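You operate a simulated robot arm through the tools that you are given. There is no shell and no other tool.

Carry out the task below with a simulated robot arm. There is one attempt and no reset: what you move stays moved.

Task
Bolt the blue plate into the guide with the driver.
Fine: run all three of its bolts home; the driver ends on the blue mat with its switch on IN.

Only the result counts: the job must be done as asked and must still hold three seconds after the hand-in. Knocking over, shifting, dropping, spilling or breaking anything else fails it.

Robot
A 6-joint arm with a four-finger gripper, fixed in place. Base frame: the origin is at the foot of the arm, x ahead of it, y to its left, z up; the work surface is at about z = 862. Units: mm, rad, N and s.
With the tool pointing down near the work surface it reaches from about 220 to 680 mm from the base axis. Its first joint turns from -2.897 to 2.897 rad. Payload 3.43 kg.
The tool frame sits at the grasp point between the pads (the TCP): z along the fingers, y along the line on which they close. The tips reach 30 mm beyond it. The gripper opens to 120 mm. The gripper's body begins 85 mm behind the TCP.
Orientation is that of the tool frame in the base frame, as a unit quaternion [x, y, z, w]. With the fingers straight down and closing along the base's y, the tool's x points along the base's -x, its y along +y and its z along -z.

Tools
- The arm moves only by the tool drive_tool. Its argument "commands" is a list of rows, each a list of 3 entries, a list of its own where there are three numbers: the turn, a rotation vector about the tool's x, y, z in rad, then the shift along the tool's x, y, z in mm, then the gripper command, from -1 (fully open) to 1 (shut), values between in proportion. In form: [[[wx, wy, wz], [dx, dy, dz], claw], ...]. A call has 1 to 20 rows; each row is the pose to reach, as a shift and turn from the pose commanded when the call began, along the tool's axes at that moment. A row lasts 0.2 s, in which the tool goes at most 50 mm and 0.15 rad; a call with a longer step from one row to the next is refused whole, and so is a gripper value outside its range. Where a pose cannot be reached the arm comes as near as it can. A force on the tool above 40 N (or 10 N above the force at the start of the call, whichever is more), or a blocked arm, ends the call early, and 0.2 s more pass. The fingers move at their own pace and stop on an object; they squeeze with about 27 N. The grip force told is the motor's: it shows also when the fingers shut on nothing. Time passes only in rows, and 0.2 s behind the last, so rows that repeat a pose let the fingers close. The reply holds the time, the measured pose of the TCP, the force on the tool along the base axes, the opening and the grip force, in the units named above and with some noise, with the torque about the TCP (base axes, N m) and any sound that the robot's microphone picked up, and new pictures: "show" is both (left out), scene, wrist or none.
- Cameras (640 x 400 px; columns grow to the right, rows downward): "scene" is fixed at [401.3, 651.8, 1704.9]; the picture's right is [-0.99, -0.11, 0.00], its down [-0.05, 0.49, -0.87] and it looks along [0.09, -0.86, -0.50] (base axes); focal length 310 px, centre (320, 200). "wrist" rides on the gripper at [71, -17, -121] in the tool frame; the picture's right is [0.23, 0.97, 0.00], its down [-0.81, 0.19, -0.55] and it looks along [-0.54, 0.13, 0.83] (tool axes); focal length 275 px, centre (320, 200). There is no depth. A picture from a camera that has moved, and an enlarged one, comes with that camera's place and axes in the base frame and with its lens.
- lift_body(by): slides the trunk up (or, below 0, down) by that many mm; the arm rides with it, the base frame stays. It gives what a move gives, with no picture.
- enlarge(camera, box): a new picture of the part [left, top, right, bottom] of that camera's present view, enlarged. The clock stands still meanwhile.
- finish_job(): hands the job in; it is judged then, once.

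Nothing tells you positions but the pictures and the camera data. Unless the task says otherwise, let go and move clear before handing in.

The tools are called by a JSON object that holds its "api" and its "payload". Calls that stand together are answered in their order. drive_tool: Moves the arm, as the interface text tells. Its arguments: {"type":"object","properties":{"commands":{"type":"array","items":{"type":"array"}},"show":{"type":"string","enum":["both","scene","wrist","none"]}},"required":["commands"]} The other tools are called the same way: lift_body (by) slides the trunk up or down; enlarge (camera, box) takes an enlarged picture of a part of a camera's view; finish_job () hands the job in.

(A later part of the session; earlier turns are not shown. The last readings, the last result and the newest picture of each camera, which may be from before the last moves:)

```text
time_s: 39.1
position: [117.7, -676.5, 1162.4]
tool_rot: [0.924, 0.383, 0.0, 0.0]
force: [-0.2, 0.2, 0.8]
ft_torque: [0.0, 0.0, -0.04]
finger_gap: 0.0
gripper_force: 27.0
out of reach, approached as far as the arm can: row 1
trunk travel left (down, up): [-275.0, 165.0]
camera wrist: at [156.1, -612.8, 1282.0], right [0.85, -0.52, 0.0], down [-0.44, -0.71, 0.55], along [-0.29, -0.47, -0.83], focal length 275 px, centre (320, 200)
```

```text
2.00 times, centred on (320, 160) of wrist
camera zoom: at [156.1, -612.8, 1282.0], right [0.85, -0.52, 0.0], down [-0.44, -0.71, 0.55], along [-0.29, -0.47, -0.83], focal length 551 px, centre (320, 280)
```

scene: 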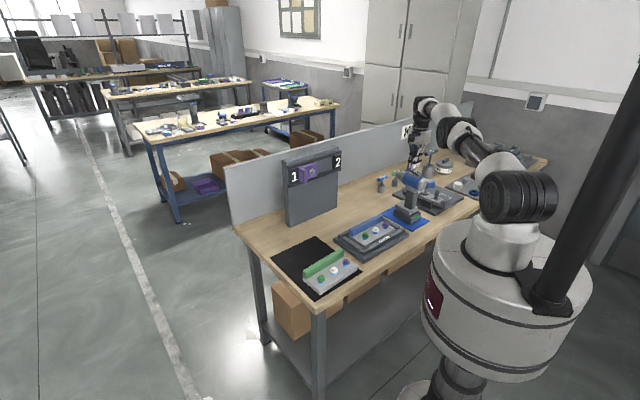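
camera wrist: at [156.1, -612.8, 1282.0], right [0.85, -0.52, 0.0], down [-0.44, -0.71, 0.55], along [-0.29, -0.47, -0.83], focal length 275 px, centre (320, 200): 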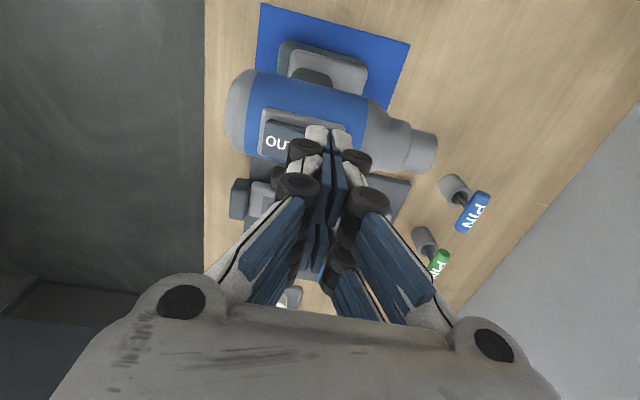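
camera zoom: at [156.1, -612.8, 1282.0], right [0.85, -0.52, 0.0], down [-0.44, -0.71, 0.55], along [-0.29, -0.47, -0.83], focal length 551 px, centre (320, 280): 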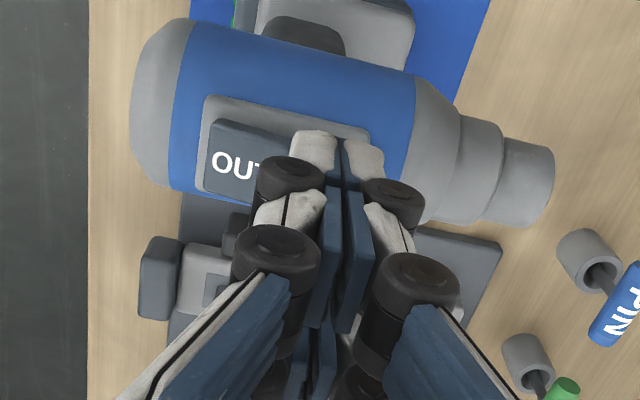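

{"api": "drive_tool", "payload": {"commands": [[[0, 0, 0], [0, 0, 5], 1], [[0, 0, 0], [0, 0, 9], 1], [[0, 0, 0], [0, 0, 12], 1], [[0, 0, 0], [0, 0, 14], 1]], "show": "scene"}}

{"api": "enlarge", "payload": {"camera": "scene", "box": [395, 150, 440, 190]}}

```text
time_s: 40.1
position: [118.4, -677.9, 1146.9]
tool_rot: [0.923, 0.384, 0.0, 0.0]
force: [2.1, -1.9, 1.9]
ft_torque: [-0.08, -0.05, -0.03]
finger_gap: 0.0
gripper_force: 26.8
trunk travel left (down, up): [-275.0, 165.0]
```

scene: 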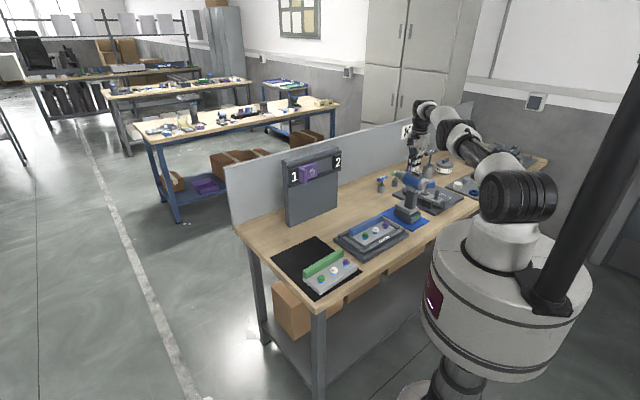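

```text
10.00 times, centred on (418, 170) of scene
camera zoom: at [401.3, 651.8, 1704.9], right [-0.99, -0.11, 0.0], down [-0.05, 0.49, -0.87], along [0.09, -0.86, -0.5], focal length 3098 px, centre (-655, 500)
```

zoom: 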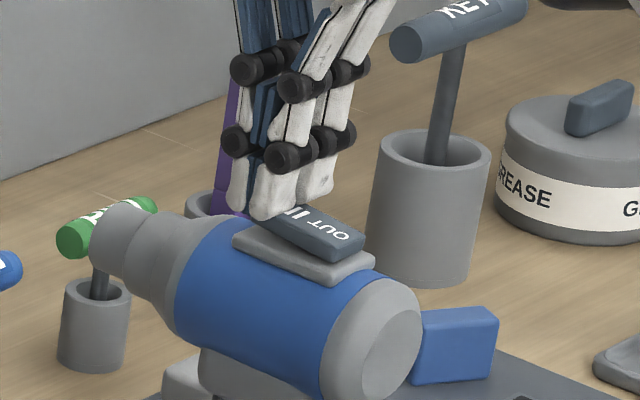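

{"api": "drive_tool", "payload": {"commands": [[[0, 0, 0], [0, -1, 2], 1], [[0, 0, 0], [0, -2, 4], 1], [[0, 0, 0], [0, -2, 6], 1]], "show": "scene"}}

{"api": "enlarge", "payload": {"camera": "scene", "box": [395, 150, 440, 190]}}

```text
time_s: 40.9
position: [117.2, -676.2, 1144.0]
tool_rot: [0.924, 0.383, -0.001, 0.001]
force: [0.8, -0.4, 15.1]
ft_torque: [0.13, 0.05, -0.06]
finger_gap: 0.1
gripper_force: 26.9
trunk travel left (down, up): [-275.0, 165.0]
```

scene: 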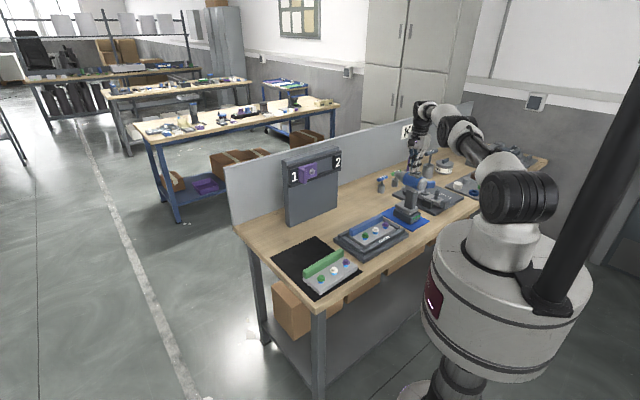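

```text
10.00 times, centred on (418, 170) of scene
camera zoom: at [401.3, 651.8, 1704.9], right [-0.99, -0.11, 0.0], down [-0.05, 0.49, -0.87], along [0.09, -0.86, -0.5], focal length 3098 px, centre (-655, 500)
```

zoom: 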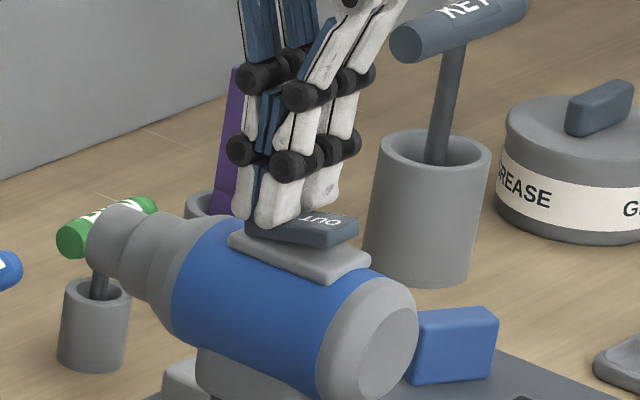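

The rocker has tipped: the IN end is now down and the OUT end raised. I lift off and check that it stays.

{"api": "drive_tool", "payload": {"commands": [[[0, 0, 0], [0, 0, 1], 1], [[0, 0, 0], [0, 0, -15], 1], [[0, 0, 0], [0, 0, -50], 1], [[0, 0, 0], [0, -40, -70], 1], [[0, 0, 0], [0, -85, -70], 1], [[0, 0, 0], [0, -130, -70], 1], [[0, 0, 0], [0, -130, -70], 1]]}}

{"api": "enlarge", "payload": {"camera": "scene", "box": [395, 150, 440, 190]}}

{"api": "enlarge", "payload": {"camera": "wrist", "box": [300, 0, 500, 200]}}

```text
time_s: 42.5
position: [74.9, -670.6, 1222.6]
tool_rot: [0.924, 0.383, 0.0, -0.001]
force: [1.2, 0.0, -0.2]
ft_torque: [-0.01, 0.02, 0.01]
finger_gap: 0.0
gripper_force: 26.6
out of reach, approached as far as the arm can: row 4, 5, 6, 7
trunk travel left (down, up): [-275.0, 165.0]
camera wrist: at [112.8, -607.9, 1342.5], right [0.85, -0.52, 0.0], down [-0.44, -0.71, 0.55], along [-0.29, -0.47, -0.83], focal length 275 px, centre (320, 200)
```

scene: 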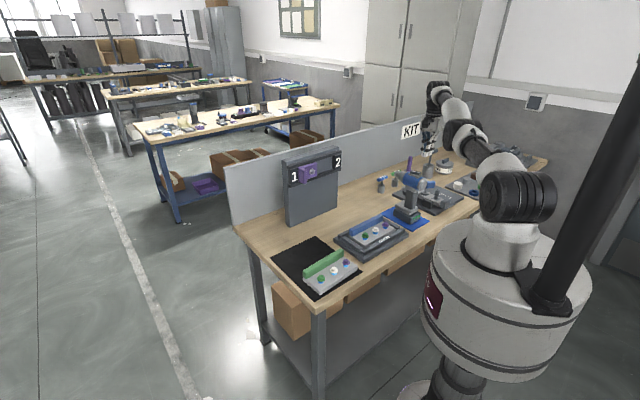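
wrist: 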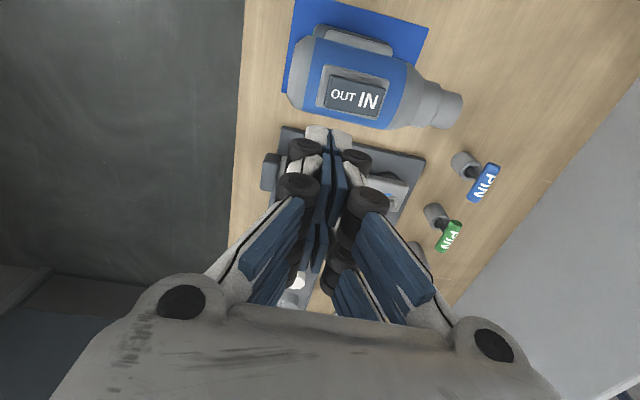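

```text
10.00 times, centred on (418, 170) of scene
camera zoom: at [401.3, 651.8, 1704.9], right [-0.99, -0.11, 0.0], down [-0.05, 0.49, -0.87], along [0.09, -0.86, -0.5], focal length 3098 px, centre (-655, 500)
```

zoom: 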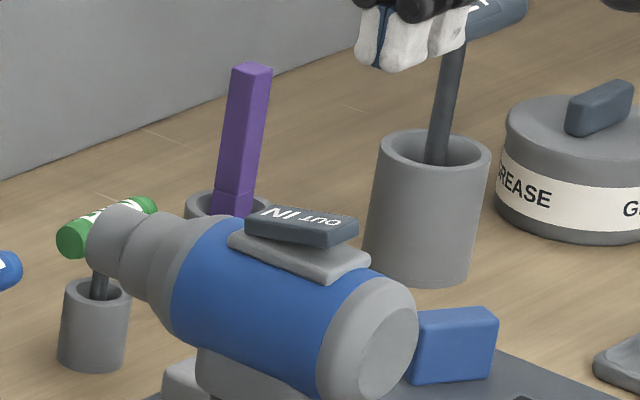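

```text
2.00 times, centred on (400, 100) of wrist
camera zoom: at [112.8, -607.9, 1342.5], right [0.85, -0.52, 0.0], down [-0.44, -0.71, 0.55], along [-0.29, -0.47, -0.83], focal length 551 px, centre (160, 400)
```

zoom: 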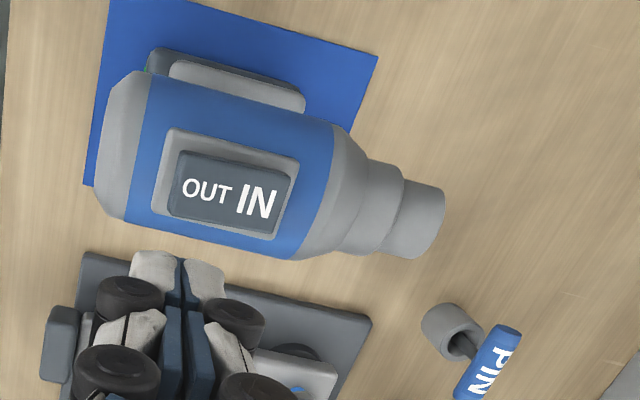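

The switch is now on IN and stays there. Next I go back to the driver's rear with the tool yawed, then pitch to horizontal for gripping the handle.

{"api": "drive_tool", "payload": {"commands": [[[0, 0, 0.1428], [0, 0, -5], 1], [[0, 0, 0.2856], [0, 0, -10], 1], [[0, 0, 0.4284], [0, 0, -15], 1], [[0, 0, 0.5712], [4, -16, -18], 1], [[0, 0, 0.714], [8, -32, -18], 1], [[0, 0, 0.8568], [12, -48, -18], 1], [[0, 0, 0.9996], [16, -64, -18], 1], [[0, 0, 1.1424], [20, -80, -18], 1], [[0, 0, 1.2852], [24, -96, -18], 1], [[0, 0, 1.428], [28, -112, -18], 0], [[0, 0, 1.5708], [31, -128, -18], -1], [[0, 0, 1.5708], [31, -128, -18], -1]], "show": "scene"}}

```text
time_s: 45.1
position: [-0.5, -559.9, 1236.1]
tool_rot: [0.924, -0.383, 0.0, 0.001]
force: [0.1, 0.4, 0.0]
ft_torque: [0.01, -0.01, -0.01]
finger_gap: 53.9
gripper_force: 0.1
trunk travel left (down, up): [-275.0, 165.0]
```

scene: 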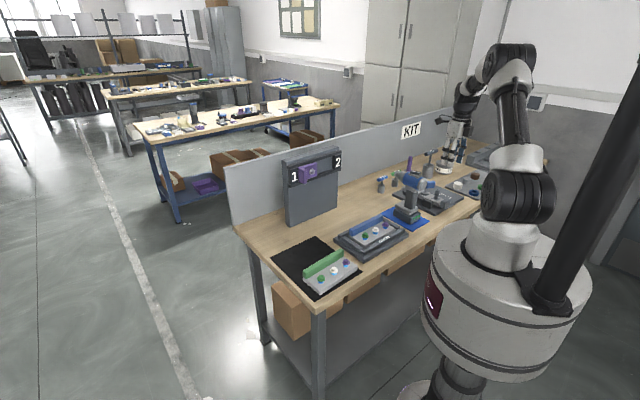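

{"api": "drive_tool", "payload": {"commands": [[[0, 0.1428, 0], [0, 0, 10], -1], [[0, 0.2856, 0], [0, 0, 22], -1], [[0, 0.4284, 0], [0, 0, 35], -1], [[0, 0.5712, 0], [0, 0, 48], -1], [[0, 0.714, 0], [0, 0, 62], -1], [[0, 0.8568, 0], [0, 0, 76], -1], [[0, 0.9996, 0], [0, 0, 90], -1], [[0, 1.1424, 0], [0, 0, 104], -1], [[0, 1.2852, 0], [0, 0, 118], -1], [[0, 1.428, 0], [0, 0, 132], -1], [[0, 1.5708, 0], [0, 0, 146], -1], [[0, 1.5708, 0], [0, 0, 146], -1]]}}

{"api": "enlarge", "payload": {"camera": "wrist", "box": [220, 60, 400, 310]}}

```text
time_s: 47.7
position: [-1.5, -560.1, 1092.4]
tool_rot: [0.653, -0.27, 0.653, 0.271]
force: [0.7, 0.2, -0.8]
ft_torque: [-0.04, 0.04, 0.0]
finger_gap: 119.8
gripper_force: 0.1
trunk travel left (down, up): [-275.0, 165.0]
camera wrist: at [-76.1, -462.9, 1162.2], right [-0.69, -0.69, 0.23], down [-0.53, 0.25, -0.81], along [0.5, -0.68, -0.54], focal length 275 px, centre (320, 200)
```

scene: 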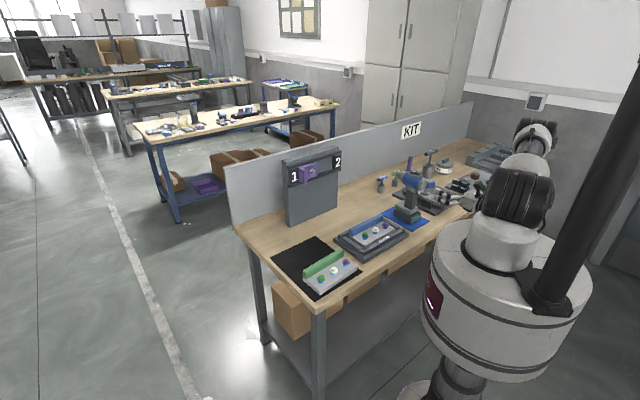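
wrist: 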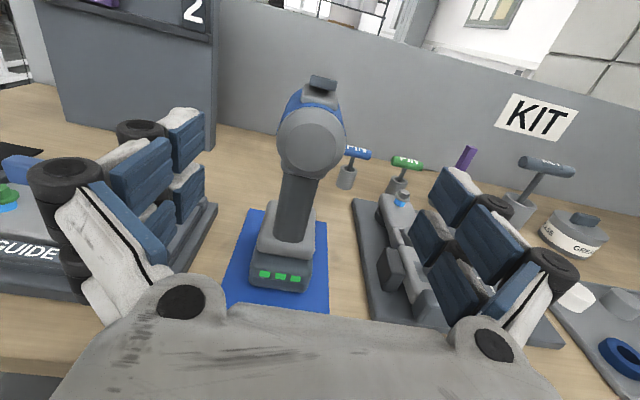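

```text
1.60 times, centred on (310, 185) of wrist
camera zoom: at [-76.1, -462.9, 1162.2], right [-0.69, -0.69, 0.23], down [-0.53, 0.25, -0.81], along [0.5, -0.68, -0.54], focal length 440 px, centre (336, 224)
```

zoom: 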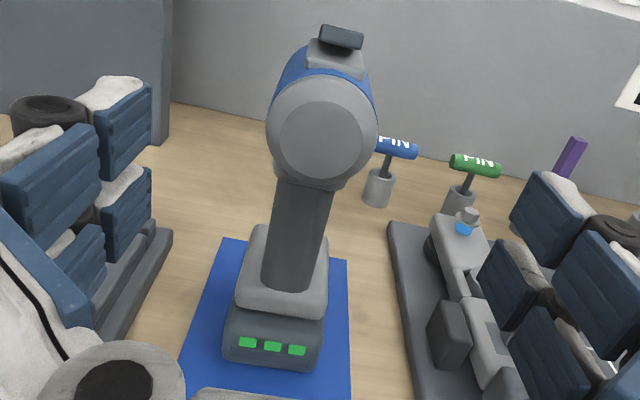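

{"api": "drive_tool", "payload": {"commands": [[[0, 0, 0], [-38, 0, 0], -1], [[0, 0, 0], [-76, 0, 0], -1], [[0, 0, 0], [-112, 0, 0], -1], [[0, 0, 0], [-112, 0, 0], -1]]}}

{"api": "enlarge", "payload": {"camera": "wrist", "box": [220, 0, 400, 250]}}

```text
time_s: 48.7
position: [1.4, -560.5, 980.3]
tool_rot: [0.654, -0.27, 0.653, 0.27]
force: [-0.4, 0.3, 1.3]
ft_torque: [0.0, -0.01, -0.01]
finger_gap: 119.9
gripper_force: 0.0
trunk travel left (down, up): [-275.0, 165.0]
camera wrist: at [-73.2, -463.0, 1050.2], right [-0.69, -0.69, 0.23], down [-0.53, 0.26, -0.81], along [0.5, -0.68, -0.54], focal length 275 px, centre (320, 200)
```

scene: 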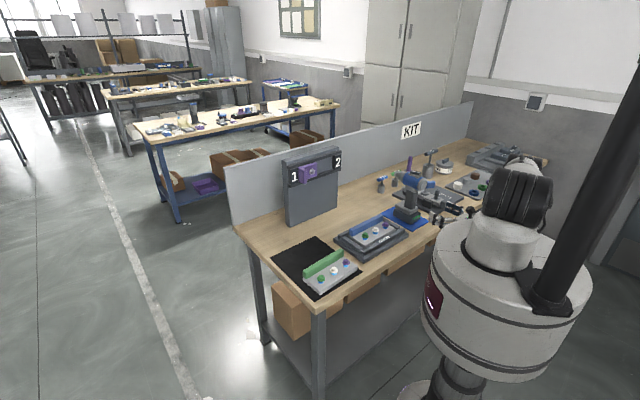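
wrist: 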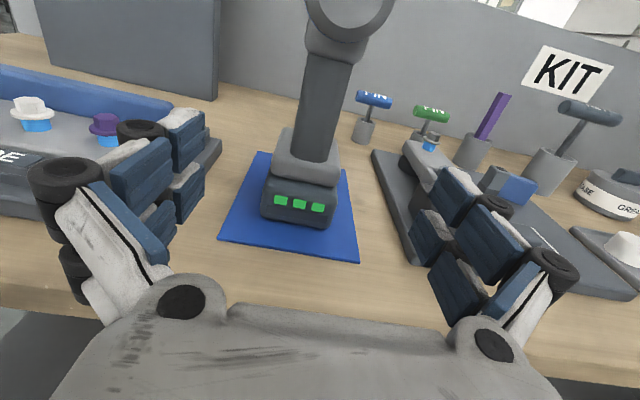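

```text
1.60 times, centred on (310, 125) of wrist
camera zoom: at [-73.2, -463.0, 1050.2], right [-0.69, -0.69, 0.23], down [-0.53, 0.26, -0.81], along [0.5, -0.68, -0.54], focal length 440 px, centre (336, 320)
```

zoom: 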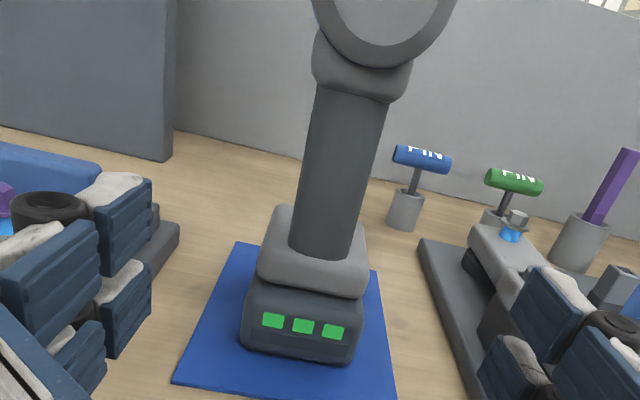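

The handle runs from z ≈ 934 to 1025, about 36 mm wide, centred near p ≈ −396, q ≈ 542. The tool is horizontal at z 980, so I advance along q until the handle is between the pads.

{"api": "drive_tool", "payload": {"commands": [[[0.0175, 0, 0], [0, 0.3, 20], -0.3], [[0.0175, 0, 0], [0, 0.6, 55], -0.3], [[0.0175, 0, 0], [0, 0.8, 90], -0.3], [[0.0175, 0, 0], [0, 1, 120], -0.3], [[0.0175, 0, 0], [0, 1, 120], -0.3]]}}

{"api": "enlarge", "payload": {"camera": "wrist", "box": [220, 60, 420, 310]}}

{"api": "enlarge", "payload": {"camera": "scene", "box": [385, 160, 465, 240]}}

```text
time_s: 49.9
position: [83.8, -644.3, 977.3]
tool_rot: [0.656, -0.265, 0.655, 0.265]
force: [0.1, 0.5, -0.6]
ft_torque: [-0.03, 0.03, 0.0]
finger_gap: 77.9
gripper_force: 0.0
trunk travel left (down, up): [-275.0, 165.0]
camera wrist: at [8.4, -548.8, 1046.9], right [-0.68, -0.7, 0.23], down [-0.53, 0.25, -0.81], along [0.51, -0.67, -0.54], focal length 275 px, centre (320, 200)
```

scene: 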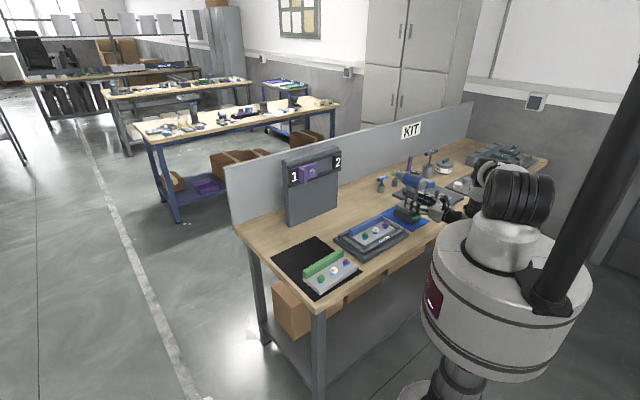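
wrist: 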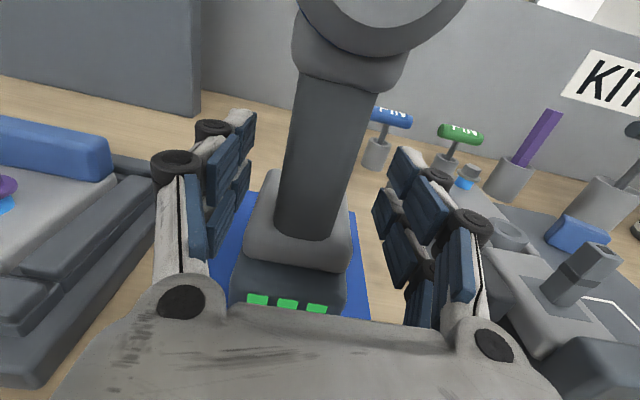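

```text
1.60 times, centred on (320, 185) of wrist
camera zoom: at [8.4, -548.8, 1046.9], right [-0.68, -0.7, 0.23], down [-0.53, 0.25, -0.81], along [0.51, -0.67, -0.54], focal length 440 px, centre (320, 224)
```

zoom: 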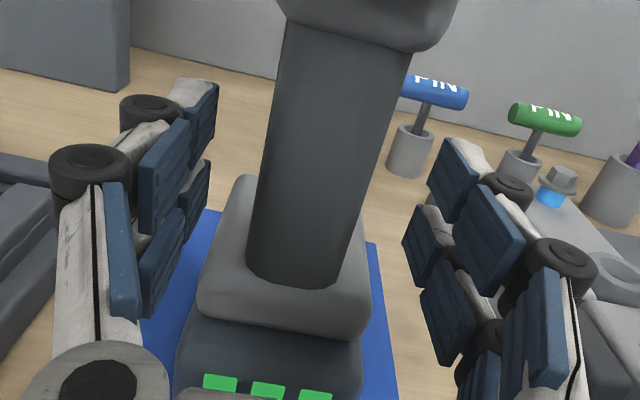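

```text
5.00 times, centred on (425, 200) of scene
camera zoom: at [401.3, 651.8, 1704.9], right [-0.99, -0.11, 0.0], down [-0.05, 0.49, -0.87], along [0.09, -0.86, -0.5], focal length 1549 px, centre (-205, 200)
```

zoom: 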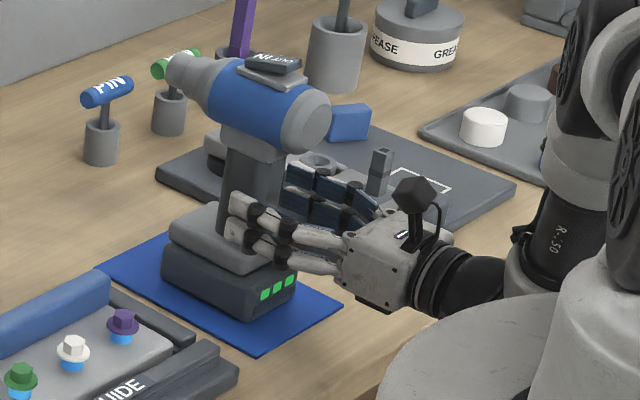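

{"api": "drive_tool", "payload": {"commands": [[[0, 0, 0], [2, 0, 14], -0.3], [[0, 0, 0], [2, 0, 27], -0.3], [[0, 0, 0], [2, 0, 27], -0.3]], "show": "wrist"}}

{"api": "enlarge", "payload": {"camera": "scene", "box": [385, 160, 465, 240]}}

```text
time_s: 50.7
position: [104.4, -663.7, 980.3]
tool_rot: [0.656, -0.265, 0.656, 0.265]
force: [0.1, -0.1, 0.3]
ft_torque: [-0.03, 0.0, -0.03]
finger_gap: 78.2
gripper_force: 0.1
trunk travel left (down, up): [-275.0, 165.0]
camera wrist: at [28.0, -567.9, 1050.6], right [-0.68, -0.7, 0.23], down [-0.53, 0.25, -0.81], along [0.51, -0.67, -0.54], focal length 275 px, centre (320, 200)
```

wrist: 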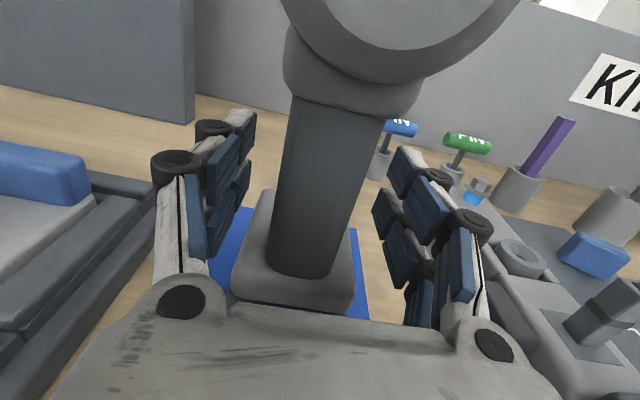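

```text
5.00 times, centred on (425, 200) of scene
camera zoom: at [401.3, 651.8, 1704.9], right [-0.99, -0.11, 0.0], down [-0.05, 0.49, -0.87], along [0.09, -0.86, -0.5], focal length 1549 px, centre (-205, 200)
```

zoom: 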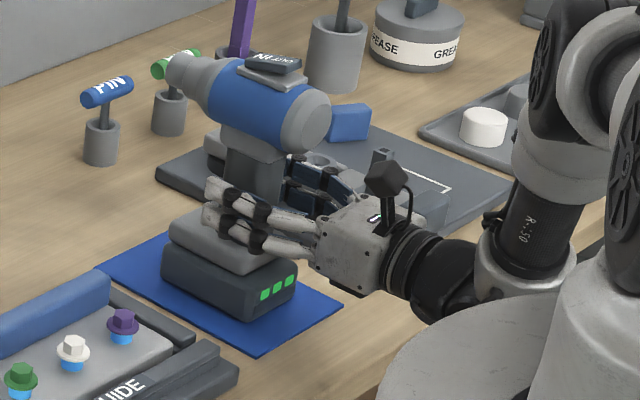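

The handle is now between the pads at q ≈ 543. I close the gripper.

{"api": "drive_tool", "payload": {"commands": [[[0, 0, 0], [0, 0, 0], 0.1], [[0, 0, 0], [0, 0, 0], 0.3], [[0, 0, 0], [0, 0, 0], 0.6], [[0, 0, 0], [0, 0, 0], 1], [[0, 0, 0], [0, 0, 0], 1], [[0, 0, 0], [0, 0, 0], 1]]}}

{"api": "enlarge", "payload": {"camera": "scene", "box": [385, 160, 465, 240]}}

```text
time_s: 52.1
position: [104.0, -664.9, 979.7]
tool_rot: [0.656, -0.265, 0.655, 0.264]
force: [2.7, 3.3, 0.4]
ft_torque: [0.09, -0.18, 0.13]
finger_gap: 40.0
gripper_force: 27.0
trunk travel left (down, up): [-275.0, 165.0]
camera wrist: at [28.4, -567.3, 1050.5], right [-0.67, -0.7, 0.23], down [-0.53, 0.25, -0.81], along [0.51, -0.67, -0.54], focal length 275 px, centre (320, 200)
```

scene: 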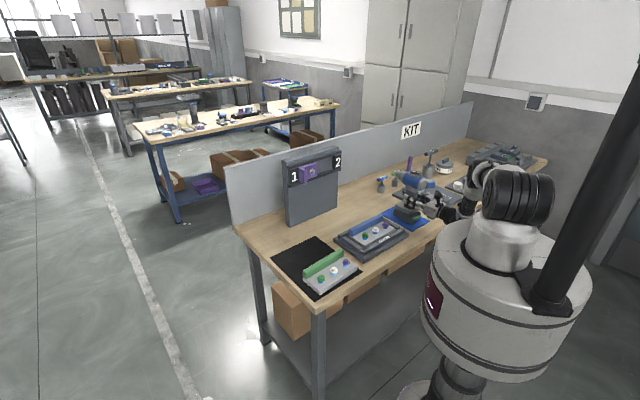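
wrist: 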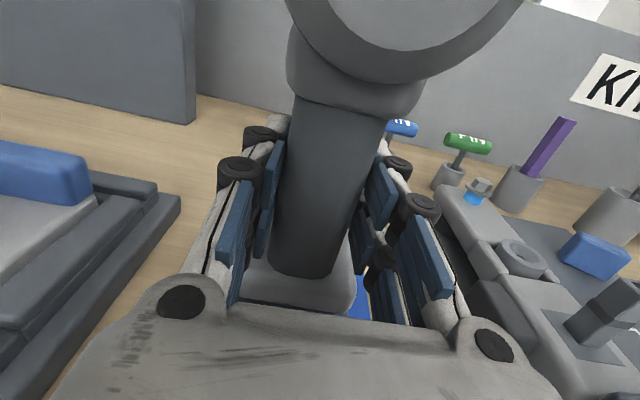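

```text
5.00 times, centred on (425, 200) of scene
camera zoom: at [401.3, 651.8, 1704.9], right [-0.99, -0.11, 0.0], down [-0.05, 0.49, -0.87], along [0.09, -0.86, -0.5], focal length 1549 px, centre (-205, 200)
```

zoom: 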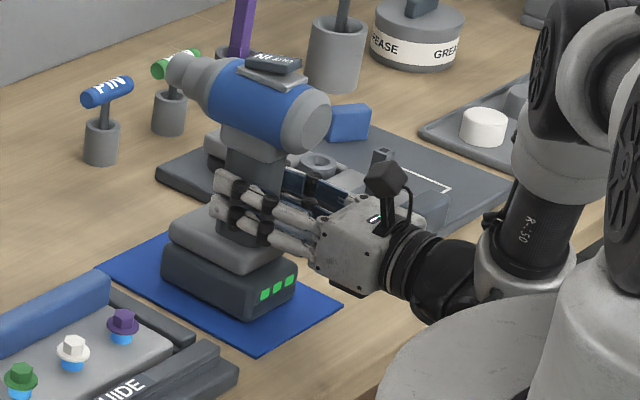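

Gripped (gap 40 mm, 27 N). I note this pose for the return (104, −664, 980) and lift gently.

{"api": "drive_tool", "payload": {"commands": [[[0, 0, 0], [5, 0, 0], 1], [[0, 0, 0], [15, 0, 0], 1], [[0, 0, 0], [30, 0, 0], 1], [[0, 0, 0], [50, 0, 0], 1], [[0, 0, 0], [50, 0, 0], 1]]}}

{"api": "enlarge", "payload": {"camera": "scene", "box": [385, 140, 465, 240]}}

```text
time_s: 53.3
position: [103.3, -663.5, 1031.1]
tool_rot: [0.657, -0.264, 0.656, 0.263]
force: [0.4, -0.6, -8.5]
ft_torque: [0.09, 0.11, -0.01]
finger_gap: 39.9
gripper_force: 26.4
trunk travel left (down, up): [-275.0, 165.0]
camera wrist: at [27.6, -567.4, 1101.4], right [-0.68, -0.7, 0.23], down [-0.53, 0.25, -0.81], along [0.51, -0.67, -0.54], focal length 275 px, centre (320, 200)
```

scene: 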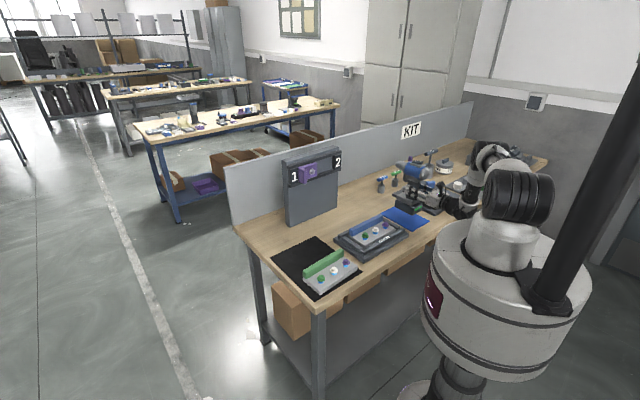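
wrist: 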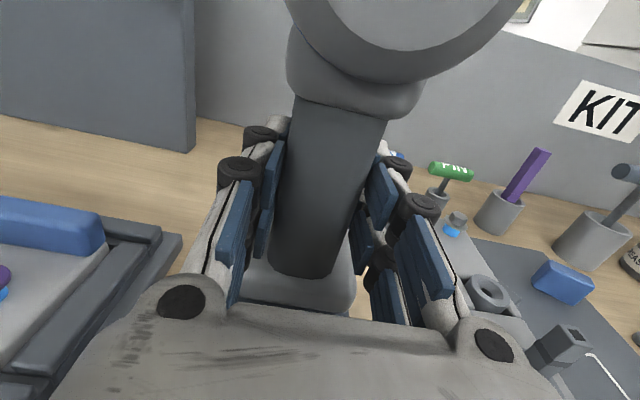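

```text
4.00 times, centred on (425, 190) of scene
camera zoom: at [401.3, 651.8, 1704.9], right [-0.99, -0.11, 0.0], down [-0.05, 0.49, -0.87], along [0.09, -0.86, -0.5], focal length 1239 px, centre (-100, 240)
```

zoom: 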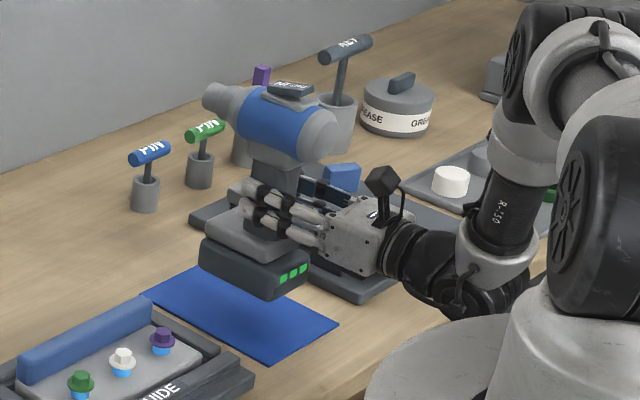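

The driver weighs about 0.87 kg and is held firmly. I raise it well clear and back it toward the robot before tilting it nose-down.

{"api": "drive_tool", "payload": {"commands": [[[0, 0, 0], [35, 0, 0], 1], [[0, 0, 0], [70, 0, 0], 1], [[0, 0, 0], [105, 0, 0], 1], [[0, 0, 0], [140, 0, 0], 1], [[0, 0, 0], [140, 0, -35], 1], [[0, 0, 0], [140, 0, -70], 1], [[0, 0, 0], [140, 0, -100], 1], [[0, 0, 0], [140, 0, -100], 1]], "show": "scene"}}

```text
time_s: 55.1
position: [29.4, -596.1, 1171.8]
tool_rot: [0.657, -0.265, 0.655, 0.264]
force: [0.6, -0.2, -8.1]
ft_torque: [0.08, 0.11, -0.03]
finger_gap: 40.0
gripper_force: 27.2
trunk travel left (down, up): [-275.0, 165.0]
```

scene: 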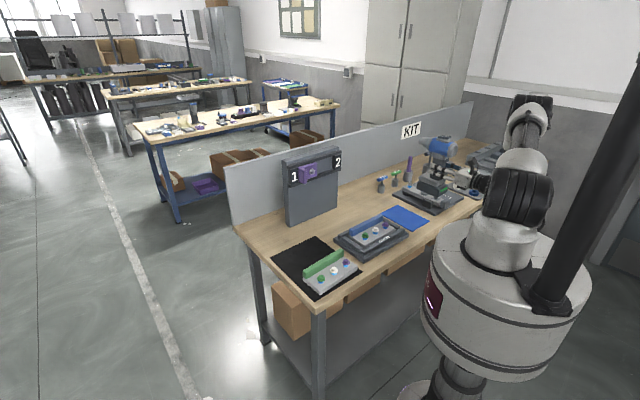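

{"api": "drive_tool", "payload": {"commands": [[[0, -0.1428, 0], [0, -23.5, 0], 1], [[0, -0.2856, 0], [0, -47, 0], 1], [[0, -0.4284, 0], [0, -70.5, 0], 1], [[0, -0.5712, 0], [0, -94, 0], 1], [[0, -0.714, 0], [0, -117.5, 0], 1], [[0, -0.8568, 0], [0, -141, 0], 1], [[0, -0.9996, 0], [0, -164.5, 0], 1], [[0, -1.1424, 0], [0, -188, 0], 1], [[0, -1.2852, 0], [0, -211.5, 0], 1], [[0, -1.428, 0], [0, -235, 0], 1], [[0, -1.5708, 0], [0, -258, 0], 1], [[0, -1.5708, 0], [0, -258, 0], 1]]}}

{"api": "enlarge", "payload": {"camera": "scene", "box": [320, 100, 460, 270]}}

```text
time_s: 57.7
position: [211.2, -413.6, 1170.7]
tool_rot: [0.927, -0.374, -0.001, 0.0]
force: [-0.1, 0.1, -9.6]
ft_torque: [-0.01, -0.11, 0.0]
finger_gap: 39.9
gripper_force: 27.2
trunk travel left (down, up): [-275.0, 165.0]
camera wrist: at [272.4, -449.7, 1289.6], right [-0.51, -0.86, 0.0], down [-0.72, 0.42, 0.55], along [-0.48, 0.28, -0.83], focal length 275 px, centre (320, 200)
```

scene: 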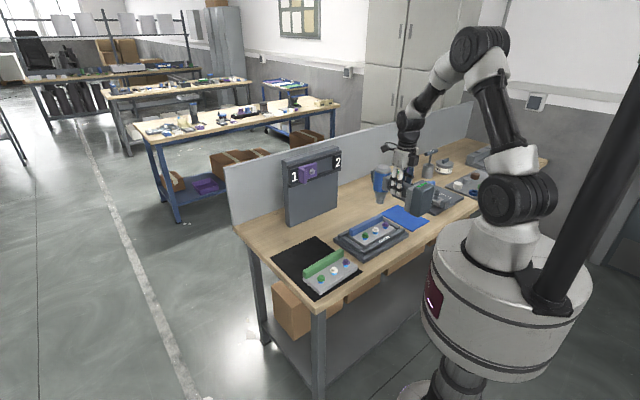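
wrist: 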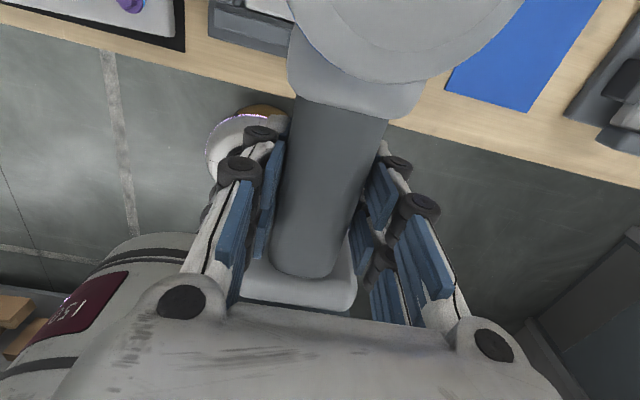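

```text
2.35 times, centred on (390, 185) of scene
camera zoom: at [401.3, 651.8, 1704.9], right [-0.99, -0.11, 0.0], down [-0.05, 0.49, -0.87], along [0.09, -0.86, -0.5], focal length 729 px, centre (155, 235)
```

zoom: 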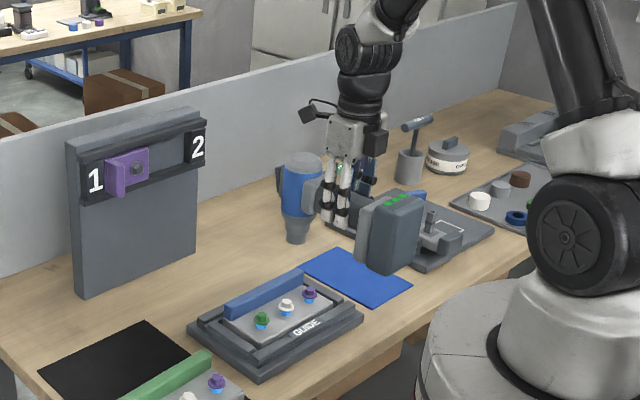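

The driver points nose-down. The predicted tip pixel matches the picture well, so I zoom in to refine the tip's offset.

{"api": "enlarge", "payload": {"camera": "scene", "box": [365, 160, 405, 210]}}

{"api": "enlarge", "payload": {"camera": "scene", "box": [345, 215, 405, 260]}}

```text
8.00 times, centred on (385, 185) of scene
camera zoom: at [401.3, 651.8, 1704.9], right [-0.99, -0.11, 0.0], down [-0.05, 0.49, -0.87], along [0.09, -0.86, -0.5], focal length 2479 px, centre (-200, 320)
```

zoom: 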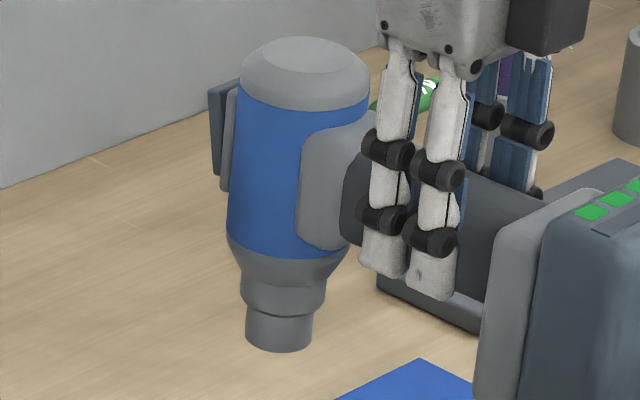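

```text
8.89 times, centred on (375, 238) of scene
camera zoom: at [401.3, 651.8, 1704.9], right [-0.99, -0.11, 0.0], down [-0.05, 0.49, -0.87], along [0.09, -0.86, -0.5], focal length 2754 px, centre (-169, -133)
```

zoom: 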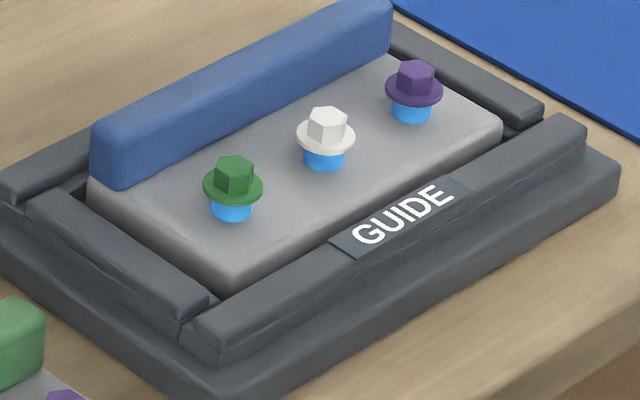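

The tip offset (88 mm in tool x, about 1 in y, 115 ahead) agrees with the scene view to about 1 mm. I position over the white bolt and come down to roughly 13 mm above its head.

{"api": "drive_tool", "payload": {"commands": [[[0, 0, 0], [1.6, -2, 30], 1], [[0, 0, 0], [3.3, -3.9, 60], 1], [[0, 0, 0], [3.3, -3.9, 90], 1], [[0, 0, 0], [3.3, -3.9, 120], 1], [[0, 0, 0], [3.3, -3.9, 120], 1], [[0, 0, 0], [3.3, -3.9, 120], 1]]}}

{"api": "enlarge", "payload": {"camera": "scene", "box": [345, 200, 405, 260]}}

```text
time_s: 59.1
position: [215.3, -410.8, 1054.4]
tool_rot: [0.927, -0.375, 0.0, 0.0]
force: [-0.4, 0.1, -10.3]
ft_torque: [-0.05, -0.05, 0.02]
finger_gap: 39.8
gripper_force: 27.0
trunk travel left (down, up): [-275.0, 165.0]
camera wrist: at [277.9, -448.3, 1172.9], right [-0.51, -0.86, 0.0], down [-0.72, 0.42, 0.55], along [-0.48, 0.28, -0.83], focal length 275 px, centre (320, 200)
```

scene: 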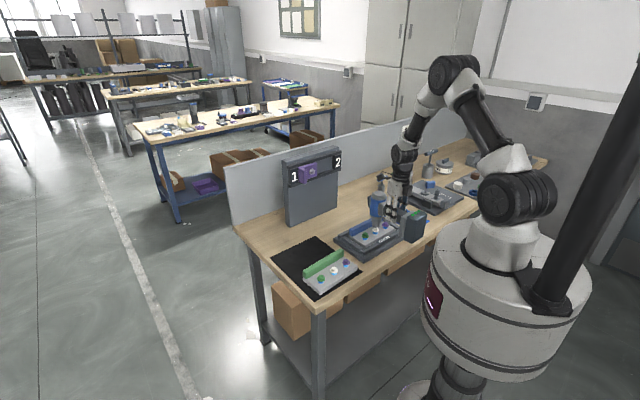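
wrist: 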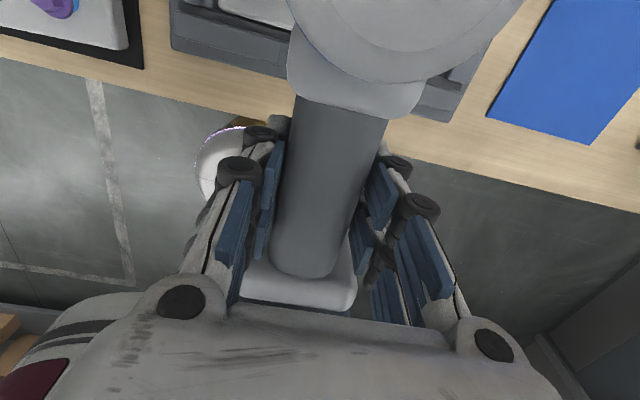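

```text
6.67 times, centred on (375, 230) of scene
camera zoom: at [401.3, 651.8, 1704.9], right [-0.99, -0.11, 0.0], down [-0.05, 0.49, -0.87], along [0.09, -0.86, -0.5], focal length 2066 px, centre (-47, 0)
```

zoom: 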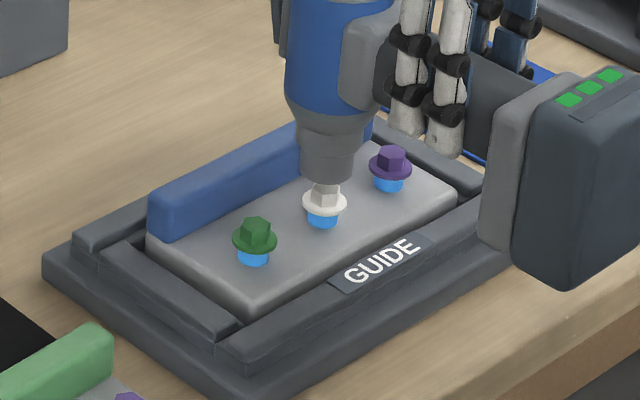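

{"api": "enlarge", "payload": {"camera": "scene", "box": [355, 215, 395, 245]}}

{"api": "drive_tool", "payload": {"commands": [[[0, 0, 0], [0, 0, 0], 1]], "show": "none"}}

```text
13.33 times, centred on (375, 230) of scene
camera zoom: at [401.3, 651.8, 1704.9], right [-0.99, -0.11, 0.0], down [-0.05, 0.49, -0.87], along [0.09, -0.86, -0.5], focal length 4131 px, centre (-413, -200)
```

zoom: 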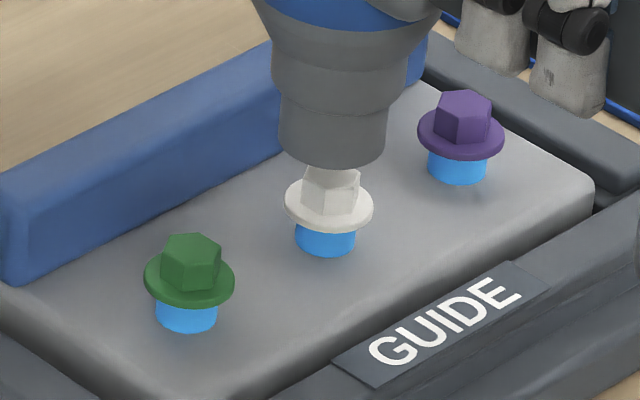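

```text
time_s: 59.5
position: [215.9, -411.7, 1054.3]
tool_rot: [0.927, -0.374, -0.001, 0.0]
force: [-0.1, 0.2, -8.4]
ft_torque: [-0.03, -0.01, 0.0]
finger_gap: 40.1
gripper_force: 27.4
trunk travel left (down, up): [-275.0, 165.0]
```

The tip looks centred on the white bolt head from the scene camera. I lower in small steps watching force and sound.

{"api": "drive_tool", "payload": {"commands": [[[0, 0, 0], [0, 0, 4], 1], [[0, 0, 0], [0, 0, 8], 1], [[0, 0, 0], [0, 0, 10], 1], [[0, 0, 0], [0, 0, 10], 1]], "show": "scene"}}

{"api": "enlarge", "payload": {"camera": "scene", "box": [355, 215, 395, 245]}}

```text
time_s: 60.5
position: [214.7, -410.5, 1042.6]
tool_rot: [0.927, -0.374, -0.001, -0.001]
force: [0.6, -0.2, -8.1]
ft_torque: [-0.03, -0.04, 0.01]
finger_gap: 39.9
gripper_force: 26.9
trunk travel left (down, up): [-275.0, 165.0]
```

scene: 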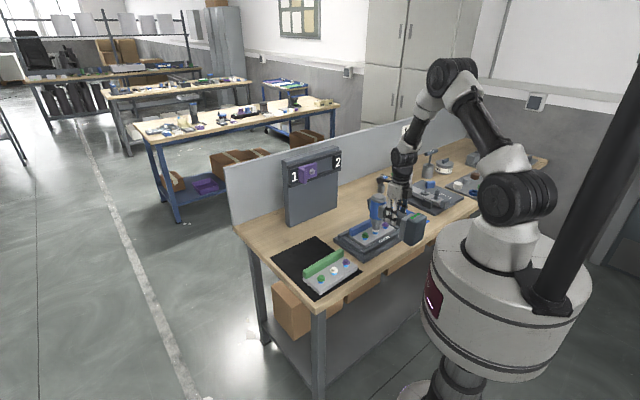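

```text
13.33 times, centred on (375, 230) of scene
camera zoom: at [401.3, 651.8, 1704.9], right [-0.99, -0.11, 0.0], down [-0.05, 0.49, -0.87], along [0.09, -0.86, -0.5], focal length 4131 px, centre (-413, -200)
```

zoom: 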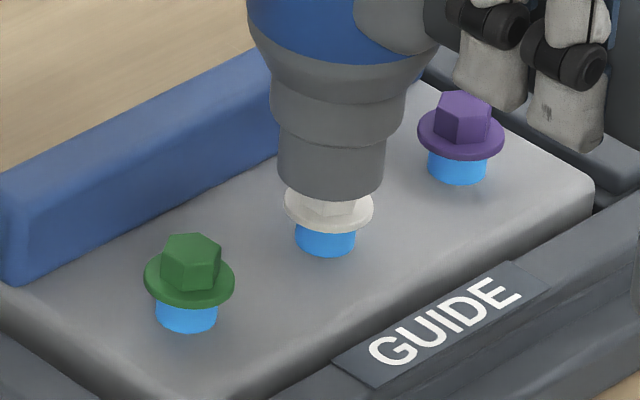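

{"api": "drive_tool", "payload": {"commands": [[[0, 0, 0], [0, 0, 2], 1], [[0, 0, 0], [0, 0, 4], 1], [[0, 0, 0], [0, 0, 5], 1]], "show": "scene"}}

{"api": "enlarge", "payload": {"camera": "scene", "box": [355, 215, 395, 245]}}

```text
time_s: 61.3
position: [214.0, -409.9, 1035.9]
tool_rot: [0.927, -0.375, -0.001, 0.0]
force: [0.3, -0.4, -8.5]
ft_torque: [-0.08, -0.05, -0.03]
finger_gap: 39.8
gripper_force: 26.8
trunk travel left (down, up): [-275.0, 165.0]
```

scene: 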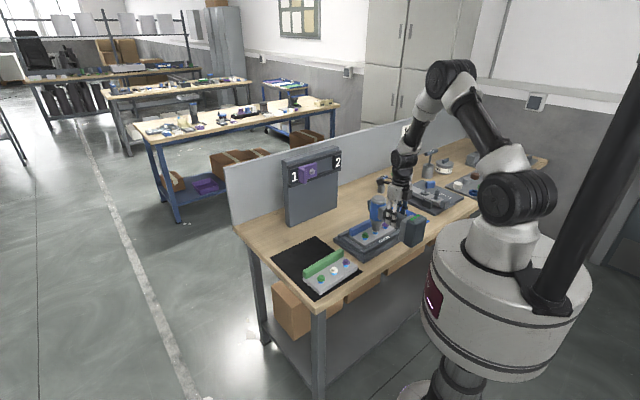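

```text
13.33 times, centred on (375, 230) of scene
camera zoom: at [401.3, 651.8, 1704.9], right [-0.99, -0.11, 0.0], down [-0.05, 0.49, -0.87], along [0.09, -0.86, -0.5], focal length 4131 px, centre (-413, -200)
```

zoom: 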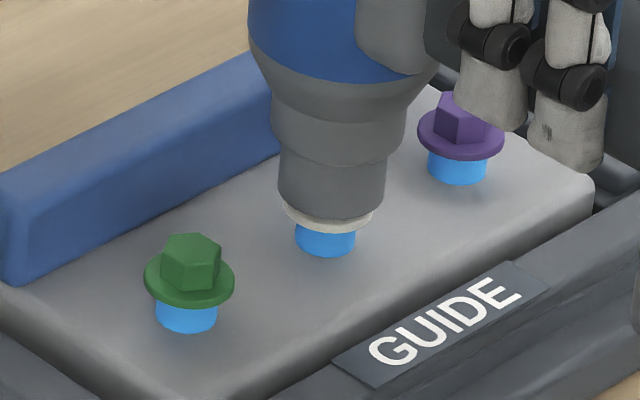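

{"api": "drive_tool", "payload": {"commands": [[[0, 0, 0], [0, 0, 1.5], 1], [[0, 0, 0], [0, 0, 3], 1], [[0, 0, 0], [0, 0, 4], 1], [[0, 0, 0], [0, 0, 4], 1]], "show": "scene"}}

{"api": "enlarge", "payload": {"camera": "scene", "box": [355, 215, 395, 245]}}

```text
time_s: 62.3
position: [215.6, -409.3, 1031.3]
tool_rot: [0.927, -0.375, -0.001, -0.001]
force: [-0.5, -0.4, -6.4]
ft_torque: [-0.22, -0.15, -0.03]
finger_gap: 39.8
gripper_force: 27.0
trunk travel left (down, up): [-275.0, 165.0]
```

scene: 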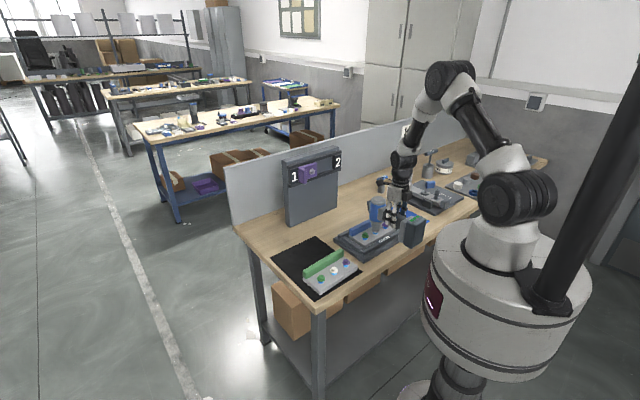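

```text
13.33 times, centred on (375, 230) of scene
camera zoom: at [401.3, 651.8, 1704.9], right [-0.99, -0.11, 0.0], down [-0.05, 0.49, -0.87], along [0.09, -0.86, -0.5], focal length 4131 px, centre (-413, -200)
```

zoom: 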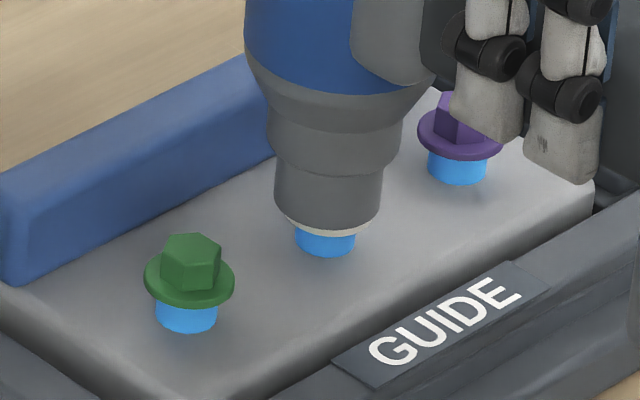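

The tip has reached the flange with its centre matching the bolt's. I press a bit more and listen for the driver.

{"api": "drive_tool", "payload": {"commands": [[[0, 0, 0], [0, 0, 1], 1], [[0, 0, 0], [0, 0, 2], 1], [[0, 0, 0], [0, 0, 2], 1], [[0, 0, 0], [0, 0, 2], 1]], "show": "scene"}}

{"api": "enlarge", "payload": {"camera": "scene", "box": [355, 215, 395, 245]}}

```text
time_s: 63.3
position: [213.6, -409.4, 1030.4]
tool_rot: [0.927, -0.374, -0.001, 0.0]
force: [-0.4, 0.6, -9.3]
ft_torque: [-0.03, -0.08, -0.04]
finger_gap: 39.6
gripper_force: 26.8
trunk travel left (down, up): [-275.0, 165.0]
```

scene: 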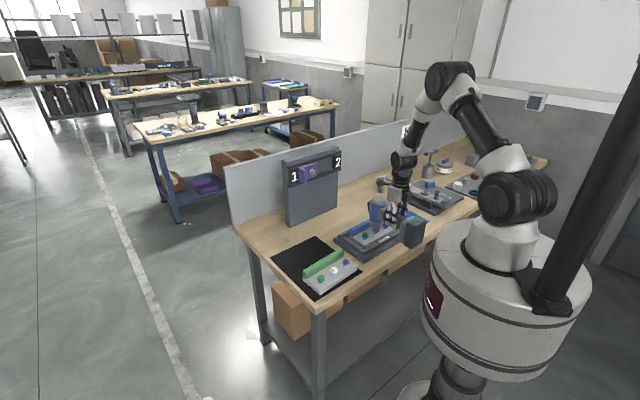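

```text
13.33 times, centred on (375, 230) of scene
camera zoom: at [401.3, 651.8, 1704.9], right [-0.99, -0.11, 0.0], down [-0.05, 0.49, -0.87], along [0.09, -0.86, -0.5], focal length 4131 px, centre (-413, -200)
```

zoom: 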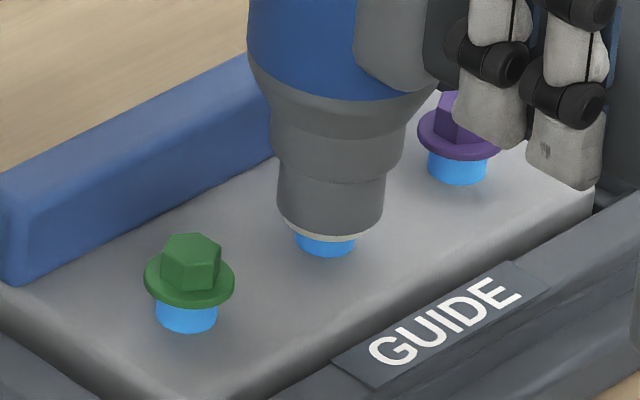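

The bolt appears to be moving in (less blue collar shows and the force dropped). I keep following it down.

{"api": "drive_tool", "payload": {"commands": [[[0, 0, 0], [0, 0, 1], 1], [[0, 0, 0], [0, 0, 2], 1], [[0, 0, 0], [0, 0, 3], 1], [[0, 0, 0], [0, 0, 4], 1], [[0, 0, 0], [0, 0, 4], 1]], "show": "scene"}}

{"api": "enlarge", "payload": {"camera": "scene", "box": [355, 215, 395, 245]}}

```text
time_s: 64.5
position: [214.5, -409.5, 1027.3]
tool_rot: [0.927, -0.375, -0.001, 0.0]
force: [-0.6, -0.5, -8.4]
ft_torque: [-0.1, 0.01, 0.01]
finger_gap: 39.7
gripper_force: 27.0
trunk travel left (down, up): [-275.0, 165.0]
```

scene: 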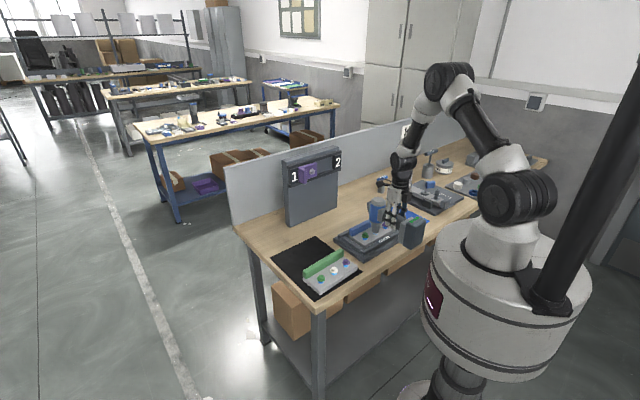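

```text
13.33 times, centred on (375, 230) of scene
camera zoom: at [401.3, 651.8, 1704.9], right [-0.99, -0.11, 0.0], down [-0.05, 0.49, -0.87], along [0.09, -0.86, -0.5], focal length 4131 px, centre (-413, -200)
```

zoom: 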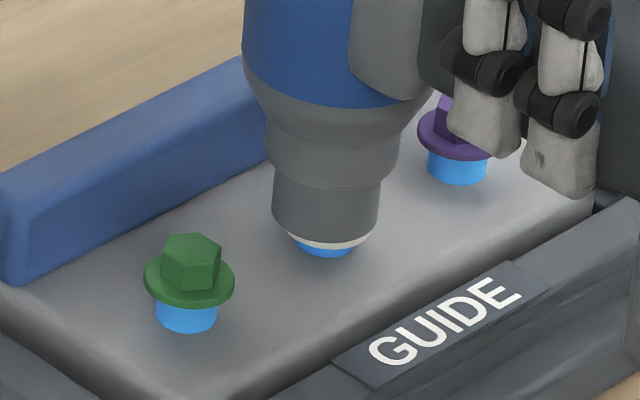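

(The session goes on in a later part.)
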